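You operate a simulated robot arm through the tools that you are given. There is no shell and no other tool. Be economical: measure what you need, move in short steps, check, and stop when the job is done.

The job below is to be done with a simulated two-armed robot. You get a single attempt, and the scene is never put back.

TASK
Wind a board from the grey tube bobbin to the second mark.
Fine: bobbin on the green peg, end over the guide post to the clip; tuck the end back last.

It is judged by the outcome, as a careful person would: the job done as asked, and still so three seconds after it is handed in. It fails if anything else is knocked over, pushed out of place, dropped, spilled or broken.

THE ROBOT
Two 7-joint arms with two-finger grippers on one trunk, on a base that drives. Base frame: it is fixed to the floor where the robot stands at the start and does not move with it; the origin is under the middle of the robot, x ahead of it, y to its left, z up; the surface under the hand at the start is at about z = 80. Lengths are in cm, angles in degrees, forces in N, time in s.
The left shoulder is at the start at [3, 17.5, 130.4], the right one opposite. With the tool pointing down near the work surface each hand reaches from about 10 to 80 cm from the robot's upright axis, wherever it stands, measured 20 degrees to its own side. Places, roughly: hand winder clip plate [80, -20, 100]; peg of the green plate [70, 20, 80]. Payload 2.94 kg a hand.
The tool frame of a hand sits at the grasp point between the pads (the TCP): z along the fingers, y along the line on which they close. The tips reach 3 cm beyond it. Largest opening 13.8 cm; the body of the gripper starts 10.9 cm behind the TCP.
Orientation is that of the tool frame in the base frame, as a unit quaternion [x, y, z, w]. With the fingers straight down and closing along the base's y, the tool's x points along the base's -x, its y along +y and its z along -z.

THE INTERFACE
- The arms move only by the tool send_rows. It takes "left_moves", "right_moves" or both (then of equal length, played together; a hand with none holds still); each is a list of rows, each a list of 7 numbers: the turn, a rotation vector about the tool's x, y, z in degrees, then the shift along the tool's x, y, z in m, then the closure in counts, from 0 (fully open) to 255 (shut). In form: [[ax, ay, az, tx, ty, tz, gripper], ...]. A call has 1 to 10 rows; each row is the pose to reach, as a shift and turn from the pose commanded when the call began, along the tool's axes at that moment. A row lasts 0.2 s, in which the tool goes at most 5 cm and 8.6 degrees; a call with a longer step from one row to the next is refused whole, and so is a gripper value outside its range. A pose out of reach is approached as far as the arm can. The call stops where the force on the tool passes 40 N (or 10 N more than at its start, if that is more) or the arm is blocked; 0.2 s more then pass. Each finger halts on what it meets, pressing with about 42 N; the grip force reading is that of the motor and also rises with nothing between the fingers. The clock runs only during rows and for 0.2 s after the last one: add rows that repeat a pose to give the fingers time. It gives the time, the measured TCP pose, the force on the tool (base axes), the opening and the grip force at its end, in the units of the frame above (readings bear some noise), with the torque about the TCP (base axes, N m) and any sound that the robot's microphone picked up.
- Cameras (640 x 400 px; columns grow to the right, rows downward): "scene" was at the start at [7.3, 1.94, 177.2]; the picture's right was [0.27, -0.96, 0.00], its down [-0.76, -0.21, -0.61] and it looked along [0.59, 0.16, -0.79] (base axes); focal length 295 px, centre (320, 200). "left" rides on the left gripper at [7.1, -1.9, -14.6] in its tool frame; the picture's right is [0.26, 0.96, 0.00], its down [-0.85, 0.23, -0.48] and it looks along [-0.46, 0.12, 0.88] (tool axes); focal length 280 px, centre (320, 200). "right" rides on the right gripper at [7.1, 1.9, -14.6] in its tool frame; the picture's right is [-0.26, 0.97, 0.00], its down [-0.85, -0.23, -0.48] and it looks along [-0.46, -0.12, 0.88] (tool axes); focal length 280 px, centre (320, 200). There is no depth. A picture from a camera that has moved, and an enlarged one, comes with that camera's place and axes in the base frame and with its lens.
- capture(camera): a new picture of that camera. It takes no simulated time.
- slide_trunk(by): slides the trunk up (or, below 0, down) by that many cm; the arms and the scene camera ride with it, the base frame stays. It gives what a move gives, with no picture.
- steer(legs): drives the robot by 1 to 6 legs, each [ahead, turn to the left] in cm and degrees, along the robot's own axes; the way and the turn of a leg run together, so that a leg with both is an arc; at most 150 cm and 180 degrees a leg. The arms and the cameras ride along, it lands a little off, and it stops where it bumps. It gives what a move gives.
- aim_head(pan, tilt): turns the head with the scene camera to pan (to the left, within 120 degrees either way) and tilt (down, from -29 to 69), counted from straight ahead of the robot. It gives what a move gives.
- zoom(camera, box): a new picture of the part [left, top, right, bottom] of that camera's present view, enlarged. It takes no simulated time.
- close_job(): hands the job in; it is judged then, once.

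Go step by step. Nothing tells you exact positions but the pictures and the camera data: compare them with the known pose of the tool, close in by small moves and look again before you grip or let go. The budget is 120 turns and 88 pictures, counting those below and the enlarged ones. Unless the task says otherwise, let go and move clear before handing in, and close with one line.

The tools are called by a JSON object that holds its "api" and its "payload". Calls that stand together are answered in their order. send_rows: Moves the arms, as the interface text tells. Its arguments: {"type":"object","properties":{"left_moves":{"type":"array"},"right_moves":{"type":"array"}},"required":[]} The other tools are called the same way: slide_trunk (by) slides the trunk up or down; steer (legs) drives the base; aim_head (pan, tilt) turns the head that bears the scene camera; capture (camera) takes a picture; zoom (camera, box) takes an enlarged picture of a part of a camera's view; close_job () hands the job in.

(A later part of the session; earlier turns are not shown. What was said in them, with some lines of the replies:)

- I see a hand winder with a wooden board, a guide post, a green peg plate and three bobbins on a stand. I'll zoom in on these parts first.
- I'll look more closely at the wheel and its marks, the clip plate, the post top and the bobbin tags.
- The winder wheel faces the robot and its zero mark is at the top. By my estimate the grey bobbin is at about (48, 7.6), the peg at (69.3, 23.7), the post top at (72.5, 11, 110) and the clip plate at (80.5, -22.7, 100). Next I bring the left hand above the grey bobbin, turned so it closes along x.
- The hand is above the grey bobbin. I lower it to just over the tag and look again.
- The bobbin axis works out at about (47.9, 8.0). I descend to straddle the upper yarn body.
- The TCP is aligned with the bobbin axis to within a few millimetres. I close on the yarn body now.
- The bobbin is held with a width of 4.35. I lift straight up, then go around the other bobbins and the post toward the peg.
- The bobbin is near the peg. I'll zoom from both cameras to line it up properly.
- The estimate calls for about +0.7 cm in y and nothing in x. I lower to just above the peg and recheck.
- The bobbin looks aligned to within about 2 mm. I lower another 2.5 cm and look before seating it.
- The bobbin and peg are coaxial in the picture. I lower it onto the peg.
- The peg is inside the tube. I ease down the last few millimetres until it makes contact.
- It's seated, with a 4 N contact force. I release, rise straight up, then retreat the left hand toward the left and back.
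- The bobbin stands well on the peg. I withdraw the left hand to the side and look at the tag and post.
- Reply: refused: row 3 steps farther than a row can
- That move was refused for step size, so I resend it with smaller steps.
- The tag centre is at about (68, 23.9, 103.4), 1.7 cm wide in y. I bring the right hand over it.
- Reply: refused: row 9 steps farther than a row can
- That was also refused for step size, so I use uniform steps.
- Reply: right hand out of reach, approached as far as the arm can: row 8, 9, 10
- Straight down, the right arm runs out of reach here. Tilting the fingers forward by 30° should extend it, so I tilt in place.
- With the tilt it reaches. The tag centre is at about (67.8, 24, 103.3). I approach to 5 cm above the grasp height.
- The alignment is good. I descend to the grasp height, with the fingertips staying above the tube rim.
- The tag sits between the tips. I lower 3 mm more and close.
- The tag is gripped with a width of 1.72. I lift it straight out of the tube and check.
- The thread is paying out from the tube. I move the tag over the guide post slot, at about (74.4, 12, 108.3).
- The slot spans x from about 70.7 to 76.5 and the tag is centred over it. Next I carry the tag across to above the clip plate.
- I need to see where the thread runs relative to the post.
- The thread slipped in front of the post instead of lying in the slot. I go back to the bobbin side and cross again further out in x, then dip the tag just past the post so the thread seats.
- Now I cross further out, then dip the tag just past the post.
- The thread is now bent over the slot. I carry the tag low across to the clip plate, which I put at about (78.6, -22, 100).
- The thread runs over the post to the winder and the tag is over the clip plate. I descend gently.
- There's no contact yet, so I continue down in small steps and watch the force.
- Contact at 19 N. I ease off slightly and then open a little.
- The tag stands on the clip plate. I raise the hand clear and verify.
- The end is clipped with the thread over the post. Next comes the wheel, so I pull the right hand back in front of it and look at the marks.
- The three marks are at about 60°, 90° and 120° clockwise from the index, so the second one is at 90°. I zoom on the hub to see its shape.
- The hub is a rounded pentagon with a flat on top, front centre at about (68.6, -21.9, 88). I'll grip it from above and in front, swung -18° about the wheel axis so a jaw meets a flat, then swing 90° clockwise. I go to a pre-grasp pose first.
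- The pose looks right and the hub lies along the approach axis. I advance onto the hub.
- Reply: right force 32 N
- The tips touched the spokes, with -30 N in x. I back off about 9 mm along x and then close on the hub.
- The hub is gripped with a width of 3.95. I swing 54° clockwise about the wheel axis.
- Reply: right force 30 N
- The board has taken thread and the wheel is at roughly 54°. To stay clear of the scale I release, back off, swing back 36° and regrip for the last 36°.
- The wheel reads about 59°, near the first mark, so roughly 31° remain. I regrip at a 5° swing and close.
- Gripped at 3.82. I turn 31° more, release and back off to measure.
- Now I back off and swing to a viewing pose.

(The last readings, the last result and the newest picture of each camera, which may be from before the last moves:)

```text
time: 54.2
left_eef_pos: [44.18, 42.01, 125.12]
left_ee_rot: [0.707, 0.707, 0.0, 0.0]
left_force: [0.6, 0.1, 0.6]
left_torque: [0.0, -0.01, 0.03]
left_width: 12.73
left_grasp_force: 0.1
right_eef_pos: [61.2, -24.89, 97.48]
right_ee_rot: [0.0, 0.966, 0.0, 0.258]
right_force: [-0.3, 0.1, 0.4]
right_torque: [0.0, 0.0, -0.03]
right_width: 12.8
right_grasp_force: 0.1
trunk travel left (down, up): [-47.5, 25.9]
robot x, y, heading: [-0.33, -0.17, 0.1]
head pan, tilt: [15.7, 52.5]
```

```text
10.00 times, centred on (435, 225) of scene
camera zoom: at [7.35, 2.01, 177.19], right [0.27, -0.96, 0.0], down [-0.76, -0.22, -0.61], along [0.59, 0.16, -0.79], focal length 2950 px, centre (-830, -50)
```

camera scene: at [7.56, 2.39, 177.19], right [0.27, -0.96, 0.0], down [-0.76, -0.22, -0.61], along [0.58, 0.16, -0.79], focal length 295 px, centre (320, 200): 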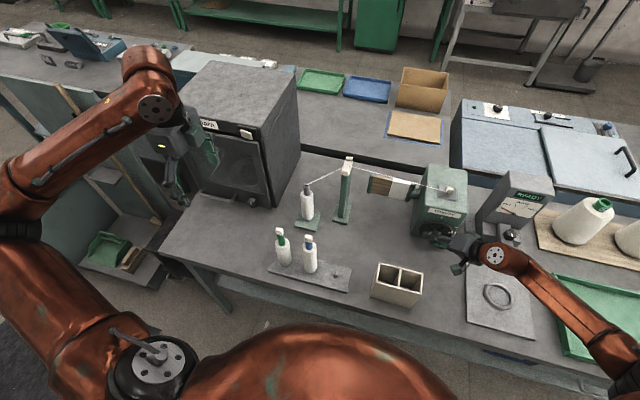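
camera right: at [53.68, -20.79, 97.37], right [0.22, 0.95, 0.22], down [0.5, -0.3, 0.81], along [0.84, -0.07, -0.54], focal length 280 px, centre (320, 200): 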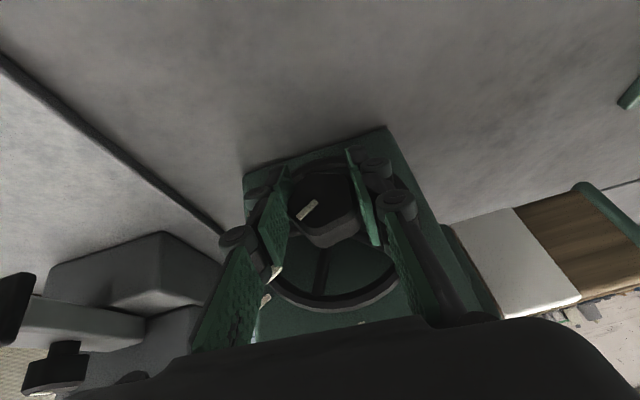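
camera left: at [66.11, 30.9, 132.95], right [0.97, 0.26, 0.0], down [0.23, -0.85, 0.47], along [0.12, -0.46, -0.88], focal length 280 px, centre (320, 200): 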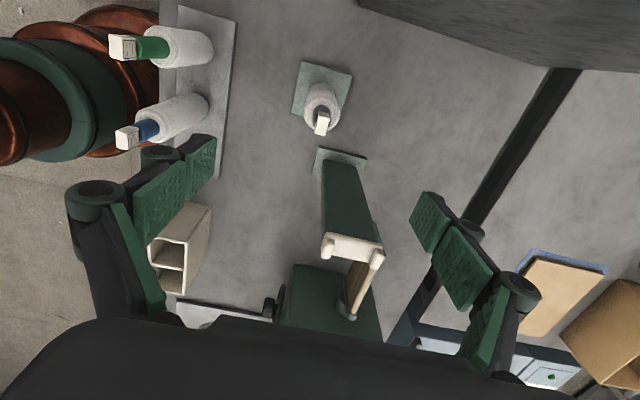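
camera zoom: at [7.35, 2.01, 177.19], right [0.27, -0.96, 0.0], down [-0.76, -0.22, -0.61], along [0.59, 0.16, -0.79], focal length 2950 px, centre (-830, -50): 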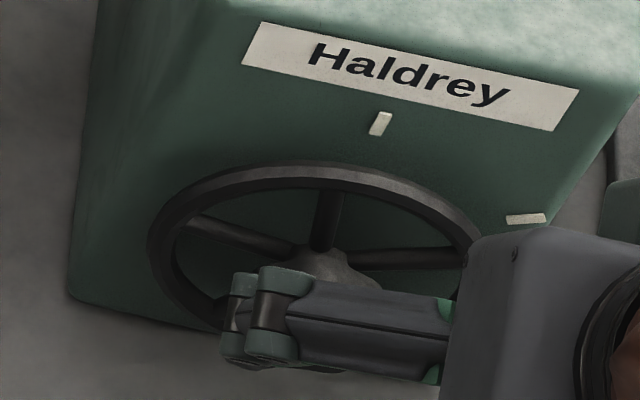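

The wheel is at about 97°, a little past the second mark. I regrip at a 7° swing and turn it back 7°.

{"api": "send_rows", "payload": {"right_moves": [[-3, 0, 1.75, -0.001, 0.01, 0.02, 140], [-6.06, 0, 3.5, -0.003, 0.02, 0.04, 140], [-6.06, 0, 3.5, -0.004, 0.032, 0.07, 140], [-6.06, 0, 3.5, -0.0046, 0.032, 0.09, 140], [-6.06, 0, 3.5, -0.0046, 0.032, 0.11, 140], [-6.06, 0, 3.5, -0.0046, 0.032, 0.11, 180], [-6.06, 0, 3.5, -0.0046, 0.032, 0.11, 220], [-6.06, 0, 3.5, -0.0046, 0.032, 0.11, 255], [-6.06, 0, 3.5, -0.0046, 0.032, 0.11, 255], [-6.06, 0, 3.5, -0.0046, 0.032, 0.11, 255]]}}

{"api": "zoom", "payload": {"camera": "right", "box": [220, 130, 400, 340]}}

```text
time: 56.4
left_eef_pos: [43.96, 42.16, 125.27]
left_ee_rot: [0.707, 0.707, 0.0, 0.0]
left_force: [-0.5, -0.2, -0.5]
left_torque: [-0.02, 0.01, -0.04]
left_width: 12.71
left_grasp_force: 0.0
right_eef_pos: [66.98, -21.79, 88.25]
right_ee_rot: [0.015, 0.964, 0.059, 0.258]
right_force: [-0.2, 4.3, -3.9]
right_torque: [0.02, -0.23, 0.02]
right_width: 3.84
right_grasp_force: 45.1
trunk travel left (down, up): [-47.5, 25.9]
robot x, y, heading: [-0.13, -0.2, 0.1]
head pan, tilt: [15.7, 52.5]
```

```text
1.90 times, centred on (310, 235) of right
camera zoom: at [53.63, -21.09, 97.55], right [0.23, 0.94, 0.25], down [0.5, -0.33, 0.8], along [0.84, -0.06, -0.54], focal length 534 px, centre (339, 133)
```

zoom: 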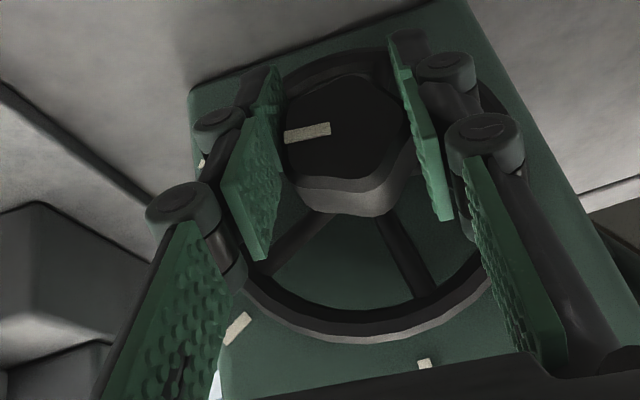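

The jaws are on the hub and the picture agrees with about 97.5°. I turn back 7.5°, release, back off and check.

{"api": "send_rows", "payload": {"right_moves": [[3.25, 0, -1.875, 0, 0, 0, 255], [6.5, 0, -3.75, 0, 0, 0, 255], [6.5, 0, -3.75, 0, 0, 0, 255], [6.5, 0, -3.75, 0, 0, 0, 180], [6.5, 0, -3.75, 0, 0, 0, 140], [6.5, 0, -3.75, 0, 0, -0.03, 140], [6.5, 0, -3.75, 0, 0, -0.06, 140], [6.5, 0, -3.75, 0, 0, -0.09, 140], [6.5, 0, -3.75, 0, 0, -0.12, 140], [6.5, 0, -3.75, 0, 0, -0.12, 140]]}}

{"api": "zoom", "payload": {"camera": "right", "box": [230, 90, 410, 240]}}

```text
time: 58.6
left_eef_pos: [44.02, 42.04, 125.14]
left_ee_rot: [0.707, 0.707, 0.0, -0.001]
left_force: [-0.1, 0.1, -0.1]
left_torque: [-0.03, 0.02, 0.03]
left_width: 12.72
left_grasp_force: 0.1
right_eef_pos: [61.1, -22.98, 98.51]
right_ee_rot: [-0.002, 0.966, -0.003, 0.258]
right_force: [0.0, 0.2, 0.5]
right_torque: [0.0, 0.02, -0.02]
right_width: 6.22
right_grasp_force: 0.0
trunk travel left (down, up): [-47.5, 25.9]
robot x, y, heading: [-0.58, 0.05, 0.0]
head pan, tilt: [15.7, 52.5]
```

```text
2.67 times, centred on (320, 165) of right
camera zoom: at [47.66, -21.01, 107.68], right [0.23, 0.97, 0.12], down [0.5, -0.22, 0.84], along [0.84, -0.13, -0.53], focal length 748 px, centre (320, 293)
```

zoom: 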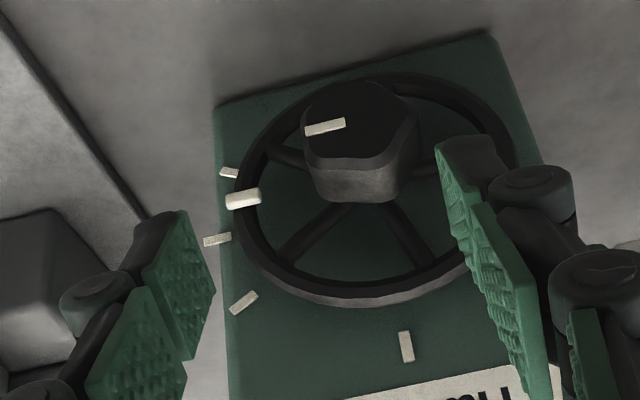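

It's very near the second mark now. One closer look to confirm.

{"api": "zoom", "payload": {"camera": "right", "box": [285, 120, 345, 160]}}

{"api": "zoom", "payload": {"camera": "scene", "box": [290, 130, 490, 250]}}

```text
10.00 times, centred on (315, 140) of right
camera zoom: at [47.66, -21.01, 107.68], right [0.23, 0.97, 0.12], down [0.5, -0.22, 0.84], along [0.84, -0.13, -0.53], focal length 2804 px, centre (370, 800)
```

zoom: 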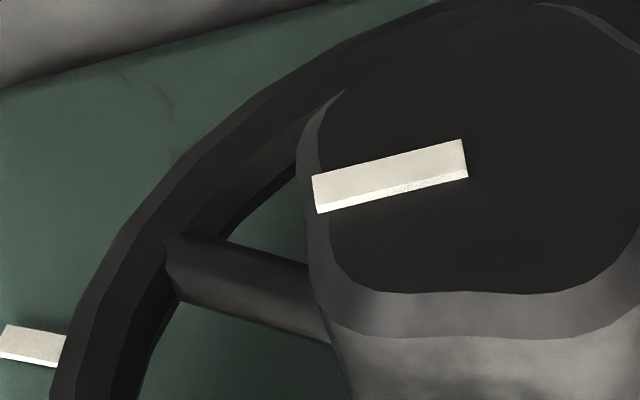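

```text
3.20 times, centred on (390, 190) of scene
camera zoom: at [7.37, 1.98, 177.19], right [0.27, -0.96, 0.0], down [-0.76, -0.21, -0.61], along [0.59, 0.16, -0.79], focal length 944 px, centre (96, 232)
```

zoom: 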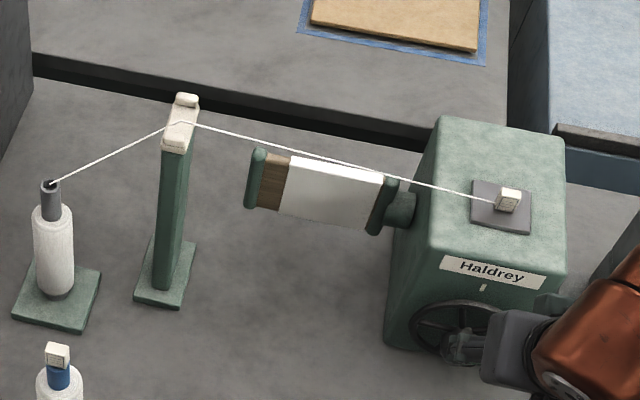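

The wheel is at 90°, on the second mark, and the board is wound. Last step is to take the end from the clip and tuck it back into the bobbin tube, so I go above the tag.

{"api": "send_rows", "payload": {"right_moves": [[-0.43, 0, 0.25, -0.0226, 0.003, -0.0391, 140], [-0.43, 0, 0.25, -0.0452, 0.006, -0.0782, 140], [-0.43, 0, 0.25, -0.0678, 0.008, -0.1173, 140], [-0.43, 0, 0.25, -0.1017, 0.008, -0.0977, 140], [-0.43, 0, 0.25, -0.1356, 0.008, -0.0781, 140], [-0.43, 0, 0.25, -0.1695, 0.008, -0.0585, 140], [-0.43, 0, 0.25, -0.2033, 0.008, -0.039, 160], [-0.43, 0, 0.25, -0.2033, 0.008, -0.039, 160]]}}

{"api": "zoom", "payload": {"camera": "right", "box": [230, 30, 410, 180]}}

```text
time: 60.4
left_eef_pos: [43.92, 42.04, 125.37]
left_ee_rot: [0.707, 0.707, 0.0, -0.001]
left_force: [-0.6, -0.8, 0.4]
left_torque: [0.0, -0.01, 0.04]
left_width: 12.74
left_grasp_force: 0.0
right_eef_pos: [76.51, -22.21, 111.97]
right_ee_rot: [0.0, 0.966, 0.0, 0.259]
right_force: [-0.1, -0.3, -0.8]
right_torque: [0.02, -0.02, -0.01]
right_width: 5.16
right_grasp_force: 0.0
trunk travel left (down, up): [-47.5, 25.9]
robot x, y, heading: [-0.01, 0.02, -0.0]
head pan, tilt: [15.7, 52.5]
```

```text
2.67 times, centred on (320, 105) of right
camera zoom: at [63.11, -20.29, 121.19], right [0.23, 0.96, 0.13], down [0.5, -0.23, 0.84], along [0.84, -0.12, -0.53], focal length 748 px, centre (320, 453)
```

zoom: 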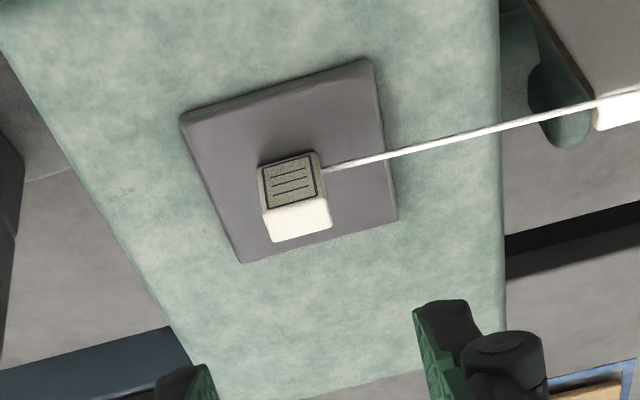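

The tag is in line below the fingers. I descend to the release pose and close.

{"api": "send_rows", "payload": {"right_moves": [[0, 0, 0, 0.012, 0, 0.0217, 160], [0, 0, 0, 0.024, 0, 0.043, 160], [0, 0, 0, 0.032, 0, 0.057, 160], [0, 0, 0, 0.0367, 0, 0.0655, 160], [0, 0, 0, 0.0367, 0, 0.0655, 160], [0, 0, 0, 0.0367, 0, 0.0655, 200], [0, 0, 0, 0.0367, 0, 0.0655, 255], [0, 0, 0, 0.0367, 0, 0.0655, 255], [0, 0, 0, 0.0367, 0, 0.0655, 255], [0, 0, 0, 0.0367, 0, 0.0655, 255]]}}

{"api": "zoom", "payload": {"camera": "right", "box": [230, 80, 410, 230]}}

```text
time: 62.6
left_eef_pos: [44.1, 42.08, 125.17]
left_ee_rot: [0.707, 0.707, 0.0, 0.001]
left_force: [-0.2, -0.8, -0.3]
left_torque: [0.01, 0.01, 0.0]
left_width: 12.72
left_grasp_force: 0.0
right_eef_pos: [76.64, -22.11, 104.46]
right_ee_rot: [0.0, 0.966, 0.0, 0.258]
right_force: [0.4, 0.2, 0.1]
right_torque: [-0.03, 0.0, 0.0]
right_width: 1.73
right_grasp_force: 42.2
trunk travel left (down, up): [-47.5, 25.9]
robot x, y, heading: [0.02, 0.21, 0.2]
head pan, tilt: [15.7, 52.5]
```

```text
2.67 times, centred on (320, 155) of right
camera zoom: at [63.33, -20.25, 113.6], right [0.23, 0.96, 0.13], down [0.5, -0.23, 0.84], along [0.84, -0.12, -0.53], focal length 748 px, centre (320, 320)
```

zoom: 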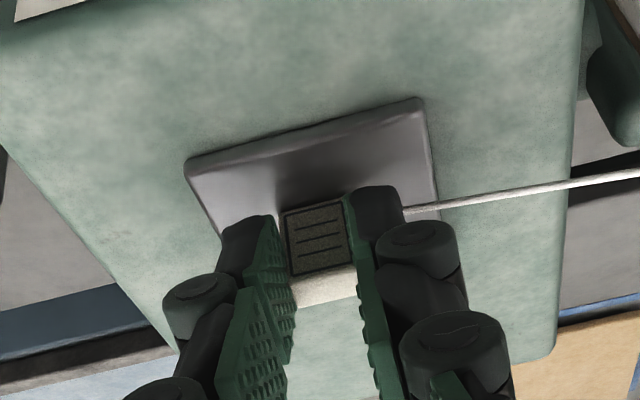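

Gripped at 1.73. I carry the tag back up and over the post toward the bobbin.

{"api": "send_rows", "payload": {"right_moves": [[0, 0, 0, -0.015, 0, -0.026, 255], [0, 0, 0, -0.035, 0.01, -0.0606, 255], [0, 0, 0, -0.0525, 0.04, -0.0909, 255], [0, 0, 0, -0.0557, 0.083, -0.1064, 255], [0, 0, 0, -0.0538, 0.13, -0.1133, 255], [0, 0, 0, -0.0495, 0.177, -0.1158, 255], [0, 0, 0, -0.0452, 0.224, -0.1183, 255], [0, 0, 0, -0.0408, 0.27, -0.1208, 255], [0, 0, 0, -0.0365, 0.316, -0.1233, 255], [0, 0, 0, -0.0279, 0.362, -0.1283, 255]]}}

```text
time: 64.8
left_eef_pos: [44.08, 42.37, 125.2]
left_ee_rot: [0.707, 0.708, -0.001, 0.002]
left_force: [-0.1, 0.1, -0.2]
left_torque: [-0.06, -0.06, -0.01]
left_width: 12.74
left_grasp_force: 0.1
right_eef_pos: [72.69, 14.52, 117.19]
right_ee_rot: [0.0, 0.966, -0.001, 0.259]
right_force: [0.3, 0.7, 0.2]
right_torque: [-0.02, -0.01, -0.03]
right_width: 1.69
right_grasp_force: 41.8
trunk travel left (down, up): [-47.5, 25.9]
robot x, y, heading: [-0.13, -0.34, -0.0]
head pan, tilt: [15.7, 52.5]
```

Now to above the tube.

{"api": "send_rows", "payload": {"right_moves": [[0, 0, 0, 0.018, 0.025, 0.001, 255], [0, 0, 0, 0.037, 0.05, 0.003, 255], [0, 0, 0, 0.058, 0.075, 0.007, 255], [0, 0, 0, 0.0796, 0.1005, 0.0118, 255], [0, 0, 0, 0.0796, 0.1005, 0.0118, 255]]}}

{"api": "zoom", "payload": {"camera": "right", "box": [230, 20, 410, 200]}}

{"api": "zoom", "payload": {"camera": "scene", "box": [270, 130, 370, 230]}}

```text
time: 66.0
left_eef_pos: [44.18, 41.98, 125.25]
left_ee_rot: [0.707, 0.707, 0.0, 0.0]
left_force: [-0.4, -0.3, 0.9]
left_torque: [0.03, 0.0, -0.03]
left_width: 12.74
left_grasp_force: 0.1
right_eef_pos: [66.5, 24.09, 112.18]
right_ee_rot: [0.001, 0.966, -0.001, 0.26]
right_force: [0.0, -0.4, 0.1]
right_torque: [0.01, 0.05, 0.0]
right_width: 1.71
right_grasp_force: 42.0
trunk travel left (down, up): [-47.5, 25.9]
robot x, y, heading: [0.22, 0.12, 0.4]
head pan, tilt: [15.7, 52.5]
```

```text
2.22 times, centred on (320, 110) of right
camera zoom: at [53.09, 25.99, 121.21], right [0.23, 0.96, 0.13], down [0.5, -0.23, 0.84], along [0.84, -0.13, -0.53], focal length 623 px, centre (320, 400)
```

zoom: 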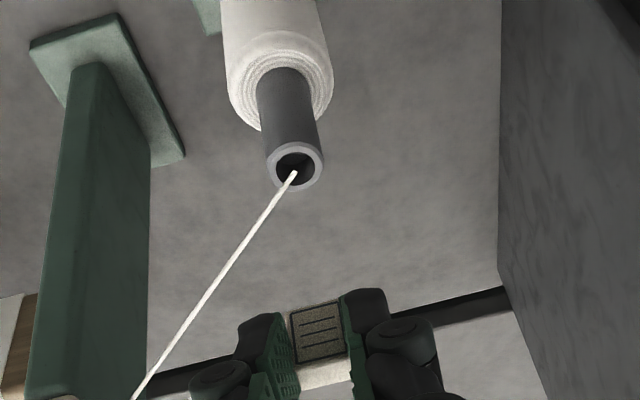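

```text
4.00 times, centred on (320, 180) of scene
camera zoom: at [7.39, 1.93, 177.2], right [0.27, -0.96, 0.0], down [-0.76, -0.21, -0.61], along [0.59, 0.16, -0.79], focal length 1180 px, centre (320, 280)
```

zoom: 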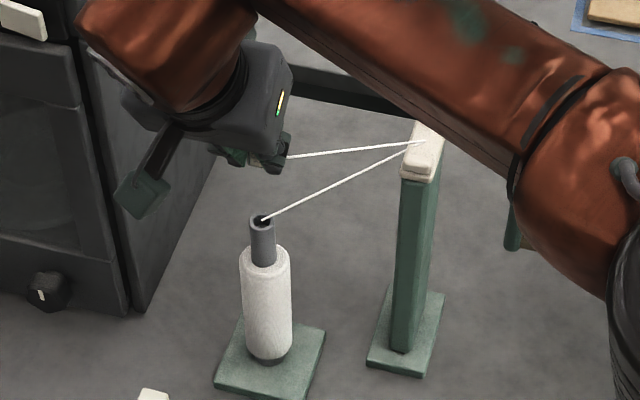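

The tube mouth is at about (67.5–68, 24.3). I lower the tag to just above it and check.

{"api": "send_rows", "payload": {"right_moves": [[0, 0, 0, 0.012, 0.0005, 0.02, 255], [0, 0, 0, 0.022, 0.0005, 0.036, 255], [0, 0, 0, 0.0318, 0.0005, 0.052, 255], [0, 0, 0, 0.0318, 0.0005, 0.052, 255]]}}

{"api": "zoom", "payload": {"camera": "right", "box": [230, 60, 410, 270]}}

{"api": "zoom", "payload": {"camera": "scene", "box": [280, 160, 330, 200]}}

```text
time: 67.0
left_eef_pos: [44.07, 42.14, 125.23]
left_ee_rot: [0.707, 0.708, 0.0, -0.001]
left_force: [0.0, 0.6, -0.1]
left_torque: [-0.01, -0.01, -0.03]
left_width: 12.71
left_grasp_force: 0.0
right_eef_pos: [66.23, 24.16, 106.11]
right_ee_rot: [0.0, 0.966, 0.0, 0.259]
right_force: [-0.1, 0.1, -0.1]
right_torque: [-0.05, 0.01, 0.01]
right_width: 1.73
right_grasp_force: 42.4
trunk travel left (down, up): [-47.5, 25.9]
robot x, y, heading: [-0.09, 0.35, 0.2]
head pan, tilt: [15.7, 52.5]
```

```text
1.90 times, centred on (320, 165) of right
camera zoom: at [52.86, 26.15, 115.12], right [0.23, 0.97, 0.13], down [0.5, -0.23, 0.84], along [0.84, -0.12, -0.53], focal length 534 px, centre (320, 267)
```

zoom: 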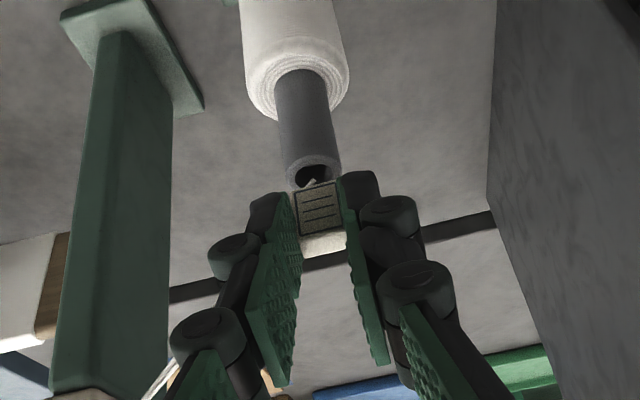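

```text
10.00 times, centred on (305, 180) of scene
camera zoom: at [7.32, 2.09, 177.2], right [0.27, -0.96, 0.0], down [-0.76, -0.22, -0.61], along [0.59, 0.16, -0.79], focal length 2950 px, centre (470, 400)
```

zoom: 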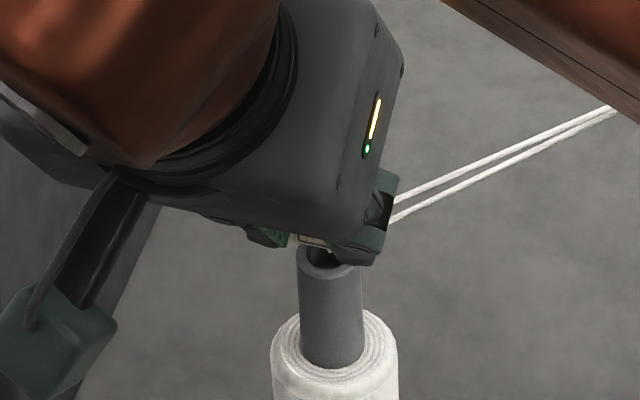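

Aligned as it was at the start. I lower in small steps to contact.

{"api": "send_rows", "payload": {"right_moves": [[0, 0, 0, 0.0015, 0, 0.0026, 255], [0, 0, 0, 0.003, 0, 0.0052, 255], [0, 0, 0, 0.004, 0, 0.0069, 255], [0, 0, 0, 0.004, 0, 0.0069, 255]]}}

```text
time: 68.0
left_eef_pos: [44.08, 42.05, 125.21]
left_ee_rot: [0.707, 0.707, 0.001, 0.0]
left_force: [0.5, -0.6, -0.2]
left_torque: [-0.01, 0.0, -0.01]
left_width: 12.72
left_grasp_force: 0.0
right_eef_pos: [66.33, 24.18, 105.22]
right_ee_rot: [0.001, 0.966, 0.0, 0.259]
right_force: [0.0, -0.6, 2.1]
right_torque: [0.03, -0.04, 0.0]
right_width: 1.74
right_grasp_force: 41.9
trunk travel left (down, up): [-47.5, 25.9]
robot x, y, heading: [0.07, 0.01, -0.0]
head pan, tilt: [15.7, 52.5]
```

{"api": "send_rows", "payload": {"right_moves": [[0, 0, 0, 0.00075, 0, 0.0013, 255], [0, 0, 0, 0.00075, 0, 0.0013, 255]]}}

{"api": "zoom", "payload": {"camera": "right", "box": [230, 60, 410, 270]}}

```text
time: 68.6
left_eef_pos: [44.0, 42.03, 125.32]
left_ee_rot: [0.706, 0.708, 0.0, 0.0]
left_force: [0.3, 0.3, -0.4]
left_torque: [-0.01, 0.01, 0.0]
left_width: 12.73
left_grasp_force: 0.0
right_eef_pos: [66.22, 24.12, 105.29]
right_ee_rot: [0.001, 0.966, 0.001, 0.26]
right_force: [1.6, 0.0, 9.7]
right_torque: [-0.03, -0.25, 0.01]
right_width: 1.72
right_grasp_force: 41.8
trunk travel left (down, up): [-47.5, 25.9]
robot x, y, heading: [-0.22, -0.24, -0.1]
head pan, tilt: [15.7, 52.5]
```

```text
1.90 times, centred on (320, 165) of right
camera zoom: at [52.83, 26.06, 114.3], right [0.23, 0.96, 0.13], down [0.5, -0.23, 0.84], along [0.84, -0.12, -0.53], focal length 534 px, centre (320, 267)
```

zoom: 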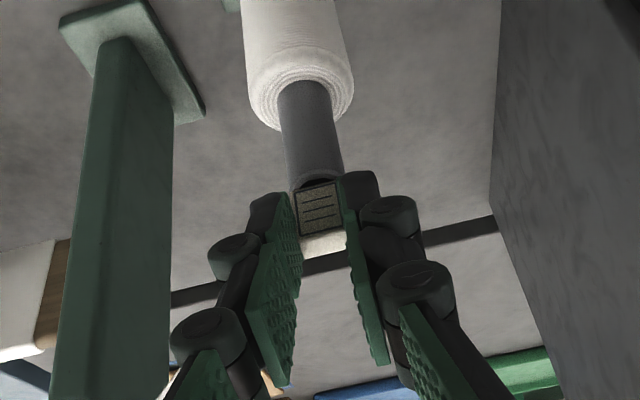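

It rests on the rim with a 10 N contact. I open gently.

{"api": "send_rows", "payload": {"right_moves": [[0, 0, 0, -0.0007, -0.001, -0.0012, 255], [0, 0, 0, -0.0007, -0.001, -0.0012, 225], [0, 0, 0, -0.0007, -0.001, -0.0012, 200], [0, 0, 0, -0.0007, -0.001, -0.0012, 180], [0, 0, 0, -0.0007, -0.001, -0.0012, 170], [0, 0, 0, -0.0007, -0.001, -0.0012, 170]]}}

{"api": "zoom", "payload": {"camera": "right", "box": [230, 60, 410, 270]}}

```text
time: 70.0
left_eef_pos: [44.1, 42.1, 125.3]
left_ee_rot: [0.707, 0.707, 0.0, 0.0]
left_force: [0.1, 0.2, 0.1]
left_torque: [0.02, -0.02, 0.0]
left_width: 12.74
left_grasp_force: 0.0
right_eef_pos: [66.32, 24.14, 105.15]
right_ee_rot: [0.0, 0.966, 0.0, 0.259]
right_force: [-0.4, -0.1, -0.4]
right_torque: [-0.03, -0.03, -0.01]
right_width: 4.6
right_grasp_force: 0.0
trunk travel left (down, up): [-47.5, 25.9]
robot x, y, heading: [0.12, -0.32, -0.2]
head pan, tilt: [15.7, 52.5]
```

```text
1.90 times, centred on (320, 165) of right
camera zoom: at [52.9, 26.0, 114.27], right [0.23, 0.97, 0.13], down [0.5, -0.23, 0.84], along [0.84, -0.12, -0.53], focal length 534 px, centre (320, 267)
```

zoom: 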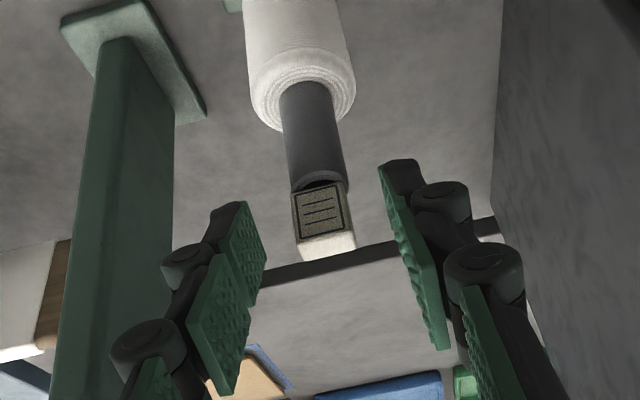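

The tag sits on the tube. I raise the hand clear and retreat to the right.

{"api": "send_rows", "payload": {"right_moves": [[0, 0, 0, -0.005, 0, -0.0087, 170], [0, 0, 0, -0.02, 0, -0.0346, 170], [0, 0, 0, -0.04, 0, -0.0693, 170], [0, 0, 0, -0.06, 0, -0.104, 170], [0, 0, 0, -0.06, -0.04, -0.11, 170], [0, 0, 0, -0.05, -0.08, -0.12, 170], [0, 0, 0, -0.03, -0.12, -0.13, 170], [0, 0, 0, -0.01, -0.16, -0.14, 170], [0, 0, 0, 0.01, -0.2, -0.15, 170], [0, 0, 0, 0.03, -0.24, -0.16, 170]]}}

{"api": "capture", "payload": {"camera": "scene"}}

{"api": "zoom", "payload": {"camera": "scene", "box": [280, 140, 480, 250]}}

```text
time: 72.2
left_eef_pos: [43.97, 41.8, 125.31]
left_ee_rot: [0.707, 0.707, 0.001, -0.001]
left_force: [0.7, 0.4, 1.0]
left_torque: [0.04, -0.03, -0.01]
left_width: 12.77
left_grasp_force: 0.0
right_eef_pos: [55.53, 0.0, 117.38]
right_ee_rot: [0.001, 0.966, 0.001, 0.26]
right_force: [0.1, -0.7, -0.2]
right_torque: [0.05, 0.02, 0.03]
right_width: 4.62
right_grasp_force: 0.0
trunk travel left (down, up): [-47.5, 25.9]
robot x, y, heading: [-0.01, 0.24, -0.0]
head pan, tilt: [15.7, 52.5]
```

```text
7 pictures are left
camera scene: at [7.24, 1.73, 177.2], right [0.27, -0.96, 0.0], down [-0.76, -0.21, -0.61], along [0.59, 0.17, -0.79], focal length 295 px, centre (320, 200)
```

scene: 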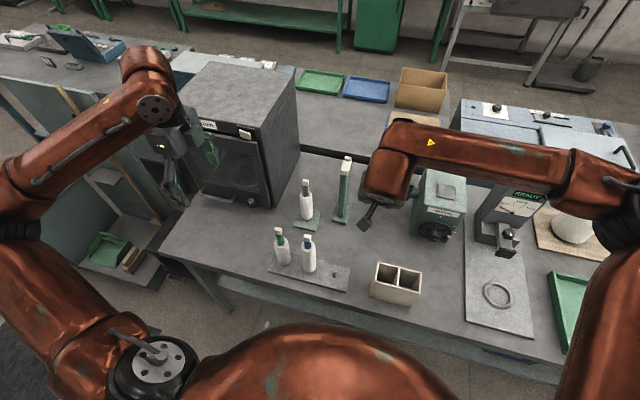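

```text
3.20 times, centred on (380, 195) of scene
camera zoom: at [7.24, 1.73, 177.2], right [0.27, -0.96, 0.0], down [-0.76, -0.21, -0.61], along [0.59, 0.17, -0.79], focal length 944 px, centre (128, 216)
```

zoom: 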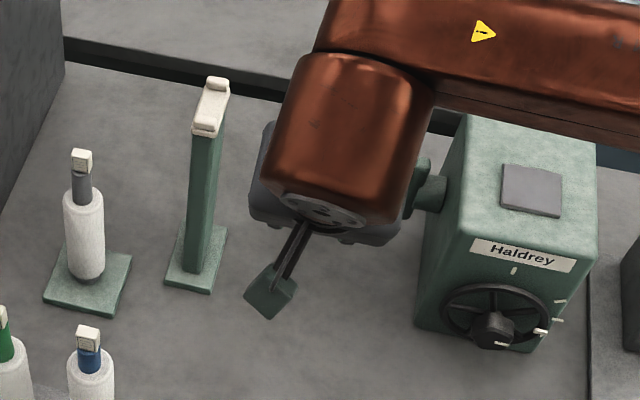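

The thread end is tucked and the tag stands on the tube. I move the right arm fully clear and check the board and wheel.

{"api": "send_rows", "payload": {"right_moves": [[0, 0, 0, 0, -0.03, -0.015, 170], [0, 0, 0, 0, -0.065, -0.03, 170], [0, 0, 0, 0, -0.1, -0.045, 170], [0, 0, 0, 0, -0.14, -0.06, 170], [0, 0, 0, 0, -0.18, -0.07, 170], [0, 0, 0, 0.001, -0.22, -0.08, 170], [0, 0, 0, 0.002, -0.26, -0.09, 170], [0, 0, 0, 0.003, -0.3, -0.094, 170]]}}

{"api": "capture", "payload": {"camera": "scene"}}

{"api": "zoom", "payload": {"camera": "scene", "box": [350, 160, 470, 250]}}

{"api": "zoom", "payload": {"camera": "scene", "box": [290, 170, 320, 195]}}

```text
time: 74.0
left_eef_pos: [44.01, 41.96, 125.31]
left_ee_rot: [0.707, 0.707, 0.0, -0.001]
left_force: [0.0, 0.0, 0.8]
left_torque: [0.06, -0.07, 0.01]
left_width: 12.72
left_grasp_force: 0.0
right_eef_pos: [50.59, -30.09, 125.62]
right_ee_rot: [0.0, 0.966, 0.001, 0.259]
right_force: [-0.3, -1.3, -0.6]
right_torque: [0.02, -0.01, 0.01]
right_width: 4.58
right_grasp_force: 0.2
trunk travel left (down, up): [-47.5, 25.9]
robot x, y, heading: [0.38, 0.04, -0.2]
head pan, tilt: [15.7, 52.5]
```

```text
5 pictures are left
camera scene: at [7.16, 1.8, 177.21], right [0.27, -0.96, 0.0], down [-0.76, -0.21, -0.61], along [0.59, 0.17, -0.79], focal length 295 px, centre (320, 200)
```

scene: 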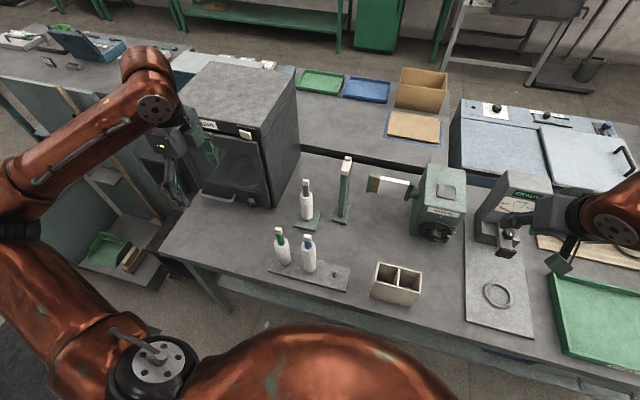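

```text
4.44 times, centred on (410, 205) of scene
camera zoom: at [7.16, 1.8, 177.21], right [0.27, -0.96, 0.0], down [-0.76, -0.21, -0.61], along [0.59, 0.17, -0.79], focal length 1311 px, centre (-80, 178)
```

zoom: 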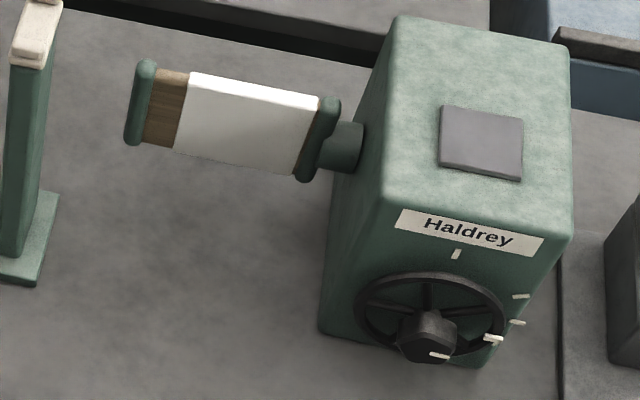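

```text
16.00 times, centred on (305, 182) of scene
camera zoom: at [7.16, 1.8, 177.21], right [0.27, -0.96, 0.0], down [-0.76, -0.21, -0.61], along [0.59, 0.17, -0.79], focal length 4721 px, centre (560, 480)
```

zoom: 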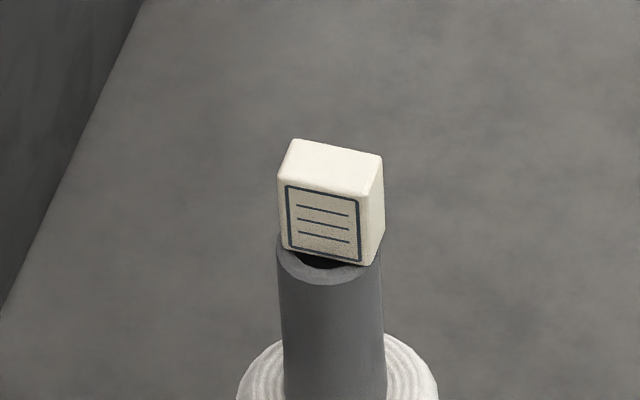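

The board is wound to the second mark, the grey bobbin stands on the green peg with its end tucked back, and both hands are clear. Nothing else has moved, so I hand in.

{"api": "close_job", "payload": {}}

```text
The job is handed in.
```

The board is wound from the grey bobbin to the second mark (90° clockwise, not counting the index tick at the top). The wheel overshot to about 97° and I turned it back. The bobbin is on the green peg, its end is tucked back on the tube, and the job is handed in.
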